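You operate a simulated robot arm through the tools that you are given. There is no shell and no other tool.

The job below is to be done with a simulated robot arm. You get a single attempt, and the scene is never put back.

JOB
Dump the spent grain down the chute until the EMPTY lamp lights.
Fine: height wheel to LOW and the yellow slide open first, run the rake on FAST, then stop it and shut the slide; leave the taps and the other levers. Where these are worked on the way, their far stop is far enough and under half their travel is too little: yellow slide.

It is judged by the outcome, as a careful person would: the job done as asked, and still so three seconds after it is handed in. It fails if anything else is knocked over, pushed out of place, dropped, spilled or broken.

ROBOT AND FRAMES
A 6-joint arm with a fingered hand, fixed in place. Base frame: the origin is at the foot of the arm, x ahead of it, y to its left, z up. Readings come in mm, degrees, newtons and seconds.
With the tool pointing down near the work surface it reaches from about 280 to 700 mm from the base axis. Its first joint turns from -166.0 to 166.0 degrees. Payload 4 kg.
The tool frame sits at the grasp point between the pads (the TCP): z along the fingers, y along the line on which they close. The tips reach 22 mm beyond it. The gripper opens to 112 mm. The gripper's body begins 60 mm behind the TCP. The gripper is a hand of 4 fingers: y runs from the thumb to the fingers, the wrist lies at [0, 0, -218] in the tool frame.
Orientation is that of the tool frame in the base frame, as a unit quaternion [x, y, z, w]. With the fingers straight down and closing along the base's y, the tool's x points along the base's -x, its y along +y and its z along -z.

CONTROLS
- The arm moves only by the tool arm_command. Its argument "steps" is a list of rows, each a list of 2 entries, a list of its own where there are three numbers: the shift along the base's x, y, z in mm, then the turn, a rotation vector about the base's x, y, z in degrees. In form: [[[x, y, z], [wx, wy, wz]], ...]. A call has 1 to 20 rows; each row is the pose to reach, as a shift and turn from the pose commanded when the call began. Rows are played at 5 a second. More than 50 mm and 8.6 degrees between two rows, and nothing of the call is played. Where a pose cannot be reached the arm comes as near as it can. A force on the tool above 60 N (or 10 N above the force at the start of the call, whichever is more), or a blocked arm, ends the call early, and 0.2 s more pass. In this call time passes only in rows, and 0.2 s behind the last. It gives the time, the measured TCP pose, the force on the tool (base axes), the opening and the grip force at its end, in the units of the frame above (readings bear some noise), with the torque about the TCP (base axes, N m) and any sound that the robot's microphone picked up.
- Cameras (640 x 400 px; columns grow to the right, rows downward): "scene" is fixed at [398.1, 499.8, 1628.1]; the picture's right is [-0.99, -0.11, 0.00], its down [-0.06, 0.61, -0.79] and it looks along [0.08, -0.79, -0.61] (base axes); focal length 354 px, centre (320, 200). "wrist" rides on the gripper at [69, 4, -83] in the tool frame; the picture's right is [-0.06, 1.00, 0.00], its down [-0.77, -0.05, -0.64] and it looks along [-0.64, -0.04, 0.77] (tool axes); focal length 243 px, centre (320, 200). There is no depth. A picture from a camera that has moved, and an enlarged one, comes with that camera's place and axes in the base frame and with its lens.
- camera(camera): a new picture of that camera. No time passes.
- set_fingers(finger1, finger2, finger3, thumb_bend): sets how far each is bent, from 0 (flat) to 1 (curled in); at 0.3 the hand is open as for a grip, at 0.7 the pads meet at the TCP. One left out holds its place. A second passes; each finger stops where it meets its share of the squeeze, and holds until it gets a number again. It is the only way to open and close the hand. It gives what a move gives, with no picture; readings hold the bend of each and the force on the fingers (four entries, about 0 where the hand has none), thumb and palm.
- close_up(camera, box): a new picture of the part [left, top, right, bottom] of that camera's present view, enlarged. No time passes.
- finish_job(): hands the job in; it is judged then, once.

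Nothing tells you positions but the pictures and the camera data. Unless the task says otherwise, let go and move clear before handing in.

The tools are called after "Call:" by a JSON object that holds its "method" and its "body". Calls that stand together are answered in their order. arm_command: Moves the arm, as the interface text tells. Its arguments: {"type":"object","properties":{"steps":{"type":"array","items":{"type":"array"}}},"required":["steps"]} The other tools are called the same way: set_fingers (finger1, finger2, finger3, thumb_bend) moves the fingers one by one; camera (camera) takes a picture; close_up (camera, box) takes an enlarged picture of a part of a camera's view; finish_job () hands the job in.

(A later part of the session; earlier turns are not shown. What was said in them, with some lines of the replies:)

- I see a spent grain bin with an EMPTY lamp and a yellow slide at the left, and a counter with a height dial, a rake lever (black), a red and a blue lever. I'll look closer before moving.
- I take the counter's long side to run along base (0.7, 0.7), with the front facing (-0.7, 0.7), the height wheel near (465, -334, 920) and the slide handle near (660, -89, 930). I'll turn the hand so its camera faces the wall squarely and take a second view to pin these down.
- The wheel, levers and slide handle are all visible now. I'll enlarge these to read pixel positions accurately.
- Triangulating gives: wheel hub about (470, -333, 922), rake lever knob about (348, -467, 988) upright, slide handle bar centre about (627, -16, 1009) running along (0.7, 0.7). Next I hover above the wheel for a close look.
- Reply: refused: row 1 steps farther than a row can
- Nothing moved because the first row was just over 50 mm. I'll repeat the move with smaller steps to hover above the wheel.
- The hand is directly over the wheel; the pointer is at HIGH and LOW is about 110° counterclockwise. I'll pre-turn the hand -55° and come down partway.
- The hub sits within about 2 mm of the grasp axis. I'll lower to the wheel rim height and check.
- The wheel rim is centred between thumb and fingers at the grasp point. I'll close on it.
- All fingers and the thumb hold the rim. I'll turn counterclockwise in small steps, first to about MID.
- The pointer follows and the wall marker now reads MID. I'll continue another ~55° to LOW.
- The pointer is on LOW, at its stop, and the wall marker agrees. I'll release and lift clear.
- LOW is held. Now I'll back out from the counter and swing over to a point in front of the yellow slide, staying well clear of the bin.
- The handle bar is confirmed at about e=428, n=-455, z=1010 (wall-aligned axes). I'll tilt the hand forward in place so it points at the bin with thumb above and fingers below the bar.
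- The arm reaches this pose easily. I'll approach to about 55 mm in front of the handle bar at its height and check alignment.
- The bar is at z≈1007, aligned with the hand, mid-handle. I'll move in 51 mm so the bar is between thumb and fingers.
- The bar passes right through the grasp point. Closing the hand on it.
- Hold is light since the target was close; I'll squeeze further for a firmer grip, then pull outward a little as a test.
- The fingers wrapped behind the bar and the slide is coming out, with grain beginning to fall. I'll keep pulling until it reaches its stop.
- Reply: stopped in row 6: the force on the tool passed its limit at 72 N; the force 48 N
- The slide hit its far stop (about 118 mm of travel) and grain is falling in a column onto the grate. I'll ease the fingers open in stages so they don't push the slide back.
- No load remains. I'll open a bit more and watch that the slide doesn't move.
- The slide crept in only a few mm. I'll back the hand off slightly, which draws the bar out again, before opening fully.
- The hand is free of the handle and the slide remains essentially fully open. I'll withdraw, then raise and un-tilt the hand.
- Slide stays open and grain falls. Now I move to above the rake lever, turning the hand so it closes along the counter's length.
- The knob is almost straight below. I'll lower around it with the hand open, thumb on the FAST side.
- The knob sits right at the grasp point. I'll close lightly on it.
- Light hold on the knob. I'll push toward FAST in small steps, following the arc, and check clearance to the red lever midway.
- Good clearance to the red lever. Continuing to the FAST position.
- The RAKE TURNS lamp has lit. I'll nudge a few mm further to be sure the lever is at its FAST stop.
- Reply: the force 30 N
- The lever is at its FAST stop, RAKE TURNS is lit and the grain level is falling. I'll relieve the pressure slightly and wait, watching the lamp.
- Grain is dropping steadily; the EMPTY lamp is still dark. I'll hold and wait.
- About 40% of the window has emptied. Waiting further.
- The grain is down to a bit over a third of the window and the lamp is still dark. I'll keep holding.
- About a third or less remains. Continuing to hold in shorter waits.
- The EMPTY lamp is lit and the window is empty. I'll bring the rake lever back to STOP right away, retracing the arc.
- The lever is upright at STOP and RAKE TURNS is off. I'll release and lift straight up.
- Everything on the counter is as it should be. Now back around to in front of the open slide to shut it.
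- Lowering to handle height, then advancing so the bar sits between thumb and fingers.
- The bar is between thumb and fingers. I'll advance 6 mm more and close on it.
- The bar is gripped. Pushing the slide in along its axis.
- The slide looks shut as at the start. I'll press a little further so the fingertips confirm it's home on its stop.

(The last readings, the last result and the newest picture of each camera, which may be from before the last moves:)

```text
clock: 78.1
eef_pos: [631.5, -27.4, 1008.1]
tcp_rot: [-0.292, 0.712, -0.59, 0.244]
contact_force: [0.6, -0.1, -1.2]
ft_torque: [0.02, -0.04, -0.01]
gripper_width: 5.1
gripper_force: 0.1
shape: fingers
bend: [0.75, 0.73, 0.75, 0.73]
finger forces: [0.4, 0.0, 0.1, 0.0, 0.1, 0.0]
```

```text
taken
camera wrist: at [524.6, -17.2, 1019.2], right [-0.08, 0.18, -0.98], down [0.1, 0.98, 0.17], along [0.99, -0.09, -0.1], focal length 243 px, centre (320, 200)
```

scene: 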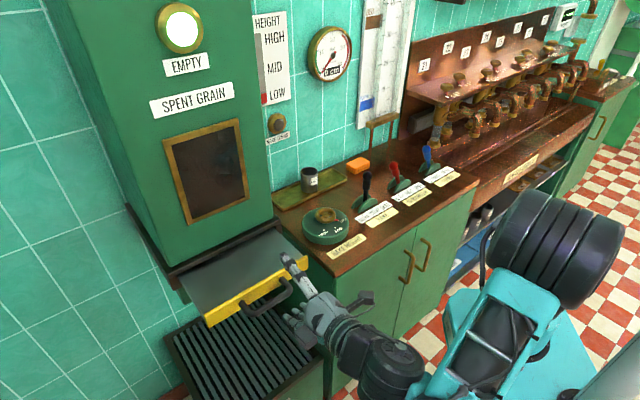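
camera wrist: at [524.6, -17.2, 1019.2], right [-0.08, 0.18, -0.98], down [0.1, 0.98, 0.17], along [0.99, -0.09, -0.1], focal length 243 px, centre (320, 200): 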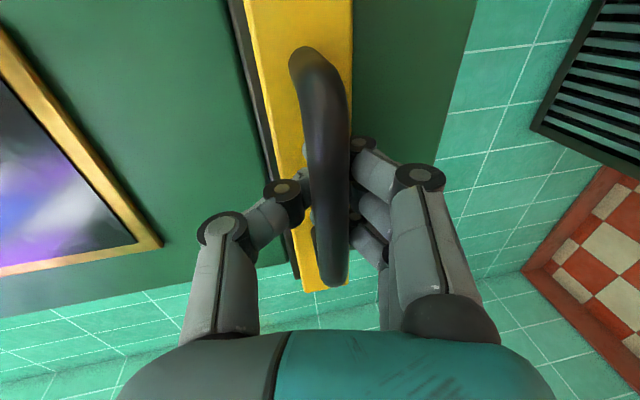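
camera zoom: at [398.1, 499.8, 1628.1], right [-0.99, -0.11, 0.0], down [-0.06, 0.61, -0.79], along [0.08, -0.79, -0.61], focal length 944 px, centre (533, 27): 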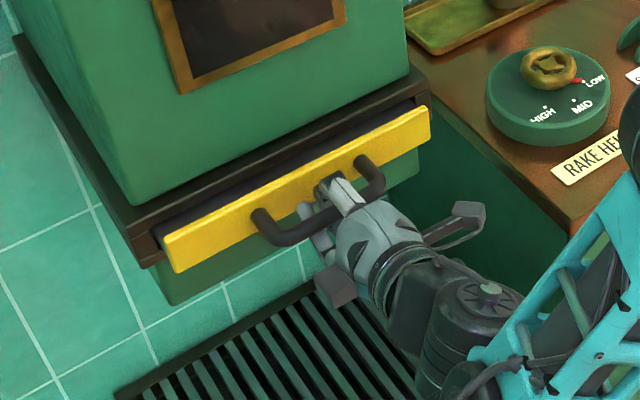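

The slide didn't move while the hand slid along the bar, so it's fully home. I'll open just enough to clear the bar and back straight out.

Call:
{"method": "set_fingers", "body": {"finger1": 0.52, "finger2": 0.52, "finger3": 0.52, "thumb_bend": 0.52}}

Call:
{"method": "camera", "body": {"camera": "wrist"}}

Call:
{"method": "close_up", "body": {"camera": "scene", "box": [120, 190, 360, 340]}}

```text
clock: 79.1
eef_pos: [631.4, -26.4, 1007.9]
tcp_rot: [-0.292, 0.712, -0.59, 0.244]
contact_force: [0.6, 0.1, -0.4]
ft_torque: [0.04, 0.0, -0.01]
gripper_width: 51.4
gripper_force: 0.1
shape: fingers
bend: [0.52, 0.52, 0.52, 0.52]
finger forces: [0.1, 0.1, 0.0, 0.0, 0.0, 0.0]
```

```text
taken
camera wrist: at [524.5, -17.3, 1018.9], right [-0.08, 0.18, -0.98], down [0.11, 0.98, 0.17], along [0.99, -0.09, -0.1], focal length 243 px, centre (320, 200)
```

wrist: 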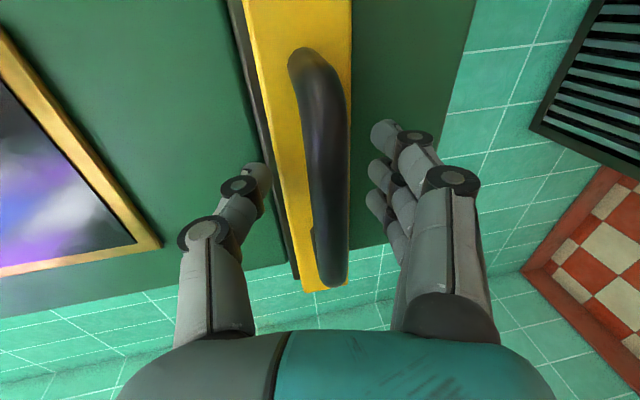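

```text
2.67 times, centred on (240, 265) of scene
camera zoom: at [398.1, 499.8, 1628.1], right [-0.99, -0.11, 0.0], down [-0.06, 0.61, -0.79], along [0.08, -0.79, -0.61], focal length 944 px, centre (533, 27)
```

zoom: 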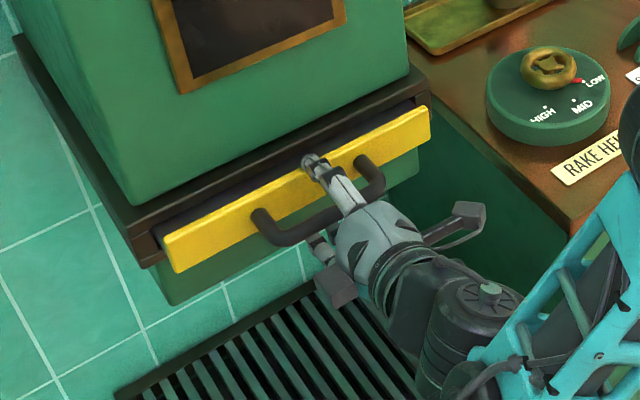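

No contact is felt. To be sure the thumb can't catch the slide's top edge, I'll lift the thumb a bit more, then back out a little and check.

Call:
{"method": "set_fingers", "body": {"thumb_bend": 0.42}}

Call:
{"method": "arm_command", "body": {"steps": [[[-4, 4, 0], [0, 0, 0]], [[-10, 10, 0], [0, 0, 0]], [[-17, 17, 0], [0, 0, 0]]]}}

Call:
{"method": "camera", "body": {"camera": "wrist"}}

Call:
{"method": "close_up", "body": {"camera": "scene", "box": [120, 190, 360, 340]}}

```text
clock: 80.1
eef_pos: [631.5, -26.6, 1007.1]
tcp_rot: [-0.291, 0.712, -0.591, 0.244]
contact_force: [0.3, -0.2, -0.1]
ft_torque: [-0.01, -0.01, -0.03]
gripper_width: 65.2
gripper_force: 0.1
shape: fingers
bend: [0.52, 0.52, 0.52, 0.42]
finger forces: [0.1, 0.0, 0.0, 0.0, 0.0, 0.1]
```

```text
clock: 80.9
eef_pos: [615.2, -10.6, 1007.8]
tcp_rot: [-0.291, 0.713, -0.59, 0.244]
contact_force: [0.1, -0.5, 0.0]
ft_torque: [-0.03, 0.0, -0.01]
gripper_width: 65.3
gripper_force: 0.0
shape: fingers
bend: [0.52, 0.52, 0.52, 0.42]
finger forces: [0.1, 0.1, 0.0, 0.1, 0.0, 0.0]
```

```text
taken
camera wrist: at [508.3, -1.4, 1019.0], right [-0.08, 0.18, -0.98], down [0.11, 0.98, 0.17], along [0.99, -0.09, -0.1], focal length 243 px, centre (320, 200)
```

wrist: 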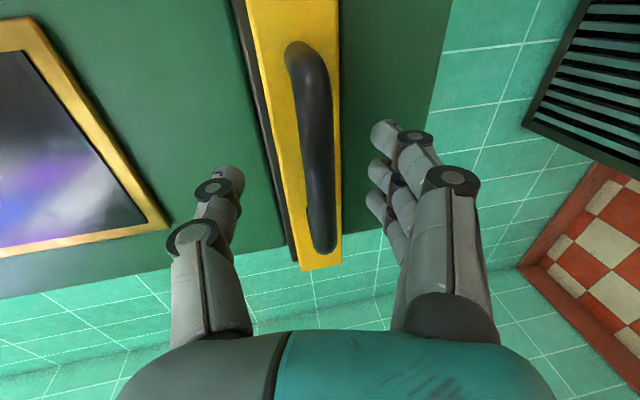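

```text
2.67 times, centred on (240, 265) of scene
camera zoom: at [398.1, 499.8, 1628.1], right [-0.99, -0.11, 0.0], down [-0.06, 0.61, -0.79], along [0.08, -0.79, -0.61], focal length 944 px, centre (533, 27)
```

zoom: 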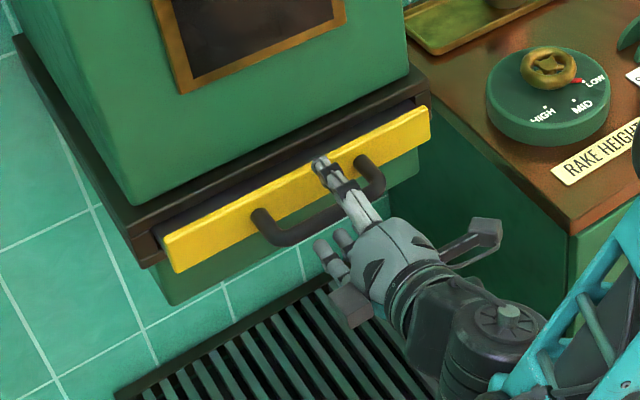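

The hand backed out and the slide stayed shut. I'll withdraw well clear, then check everything.

Call:
{"method": "arm_command", "body": {"steps": [[[-12, 12, 0], [0, 0, 0]], [[-30, 30, 0], [0, 0, 0]], [[-55, 55, 0], [0, 0, 0]], [[-80, 80, 0], [0, 0, 0]], [[-105, 105, 10], [0, 0, 0]], [[-125, 125, 30], [0, 0, 0]], [[-130, 130, 60], [0, 0, 0]], [[-130, 130, 90], [0, 0, 0]], [[-130, 130, 110], [0, 0, 0]]]}}

Call:
{"method": "camera", "body": {"camera": "scene"}}

Call:
{"method": "close_up", "body": {"camera": "scene", "box": [120, 190, 360, 340]}}

Call:
{"method": "close_up", "body": {"camera": "scene", "box": [140, 0, 380, 150]}}

Call:
{"method": "close_up", "body": {"camera": "scene", "box": [280, 130, 480, 280]}}

```text
clock: 82.9
eef_pos: [485.5, 120.3, 1117.5]
tcp_rot: [-0.291, 0.712, -0.591, 0.243]
contact_force: [-0.2, -0.2, 0.2]
ft_torque: [-0.03, 0.0, -0.01]
gripper_width: 65.3
gripper_force: 0.1
shape: fingers
bend: [0.52, 0.52, 0.52, 0.42]
finger forces: [0.1, 0.1, 0.1, 0.1, 0.1, 0.0]
```

```text
taken
```

scene: 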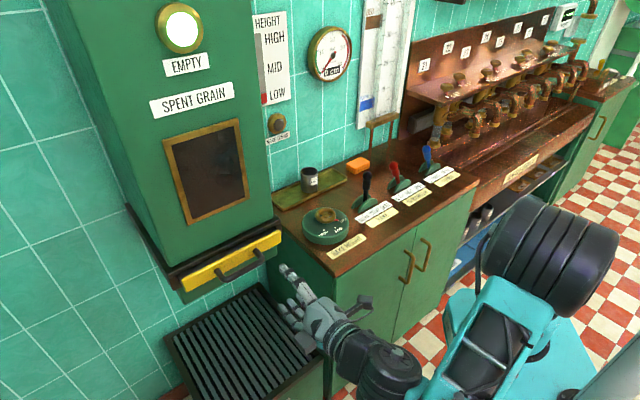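

```text
2.67 times, centred on (240, 265) of scene
camera zoom: at [398.1, 499.8, 1628.1], right [-0.99, -0.11, 0.0], down [-0.06, 0.61, -0.79], along [0.08, -0.79, -0.61], focal length 944 px, centre (533, 27)
```

zoom: 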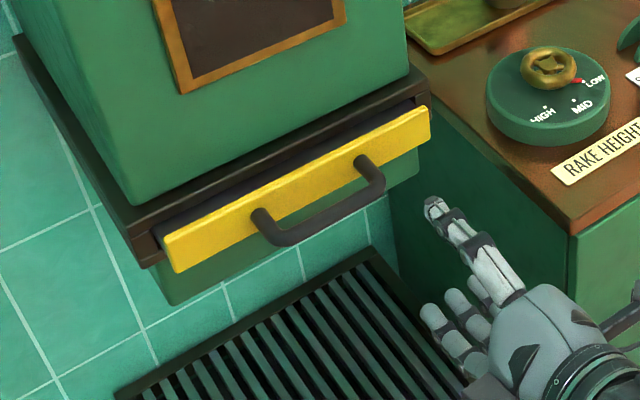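

```text
2.67 times, centred on (260, 75) of scene
camera zoom: at [398.1, 499.8, 1628.1], right [-0.99, -0.11, 0.0], down [-0.06, 0.61, -0.79], along [0.08, -0.79, -0.61], focal length 944 px, centre (480, 533)
```

zoom: 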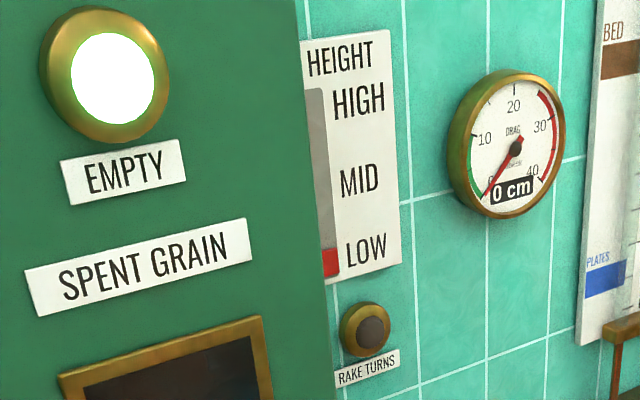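

```text
2.67 times, centred on (380, 205) of scene
camera zoom: at [398.1, 499.8, 1628.1], right [-0.99, -0.11, 0.0], down [-0.06, 0.61, -0.79], along [0.08, -0.79, -0.61], focal length 944 px, centre (160, 187)
```

zoom: 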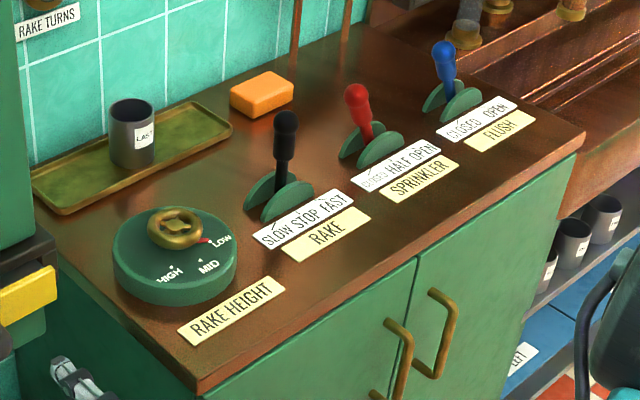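

The EMPTY lamp is lit, the rake lever is at STOP with RAKE TURNS off, the slide is shut, and the wheel is at LOW. The other levers, the cup and the block have not moved and the hand is clear, so I'm handing in.

Call:
{"method": "finish_job", "body": {}}

```text
The job is handed in.
```

The spent grain is dumped: the EMPTY lamp is lit and the bin window is empty. I've handed the job in, but no verdict has come back.

- **Height wheel:** I turned it from HIGH to LOW before anything else, and the wall marker reads LOW.
- **Yellow slide:** I pulled it open to its far stop, about 118 mm. It slipped in about 4 mm when I let go, so it was just short of the stop during the run. It is now pushed fully shut.
- **Rake:** I ran it on FAST for about 20 seconds until the lamp lit. I then put the lever back to STOP, and RAKE TURNS is off.
- **Everything else:** I left the taps and the red and blue levers alone. The final pictures show the cup and the orange block where they were, with no grain on the counter. The hand is clear.
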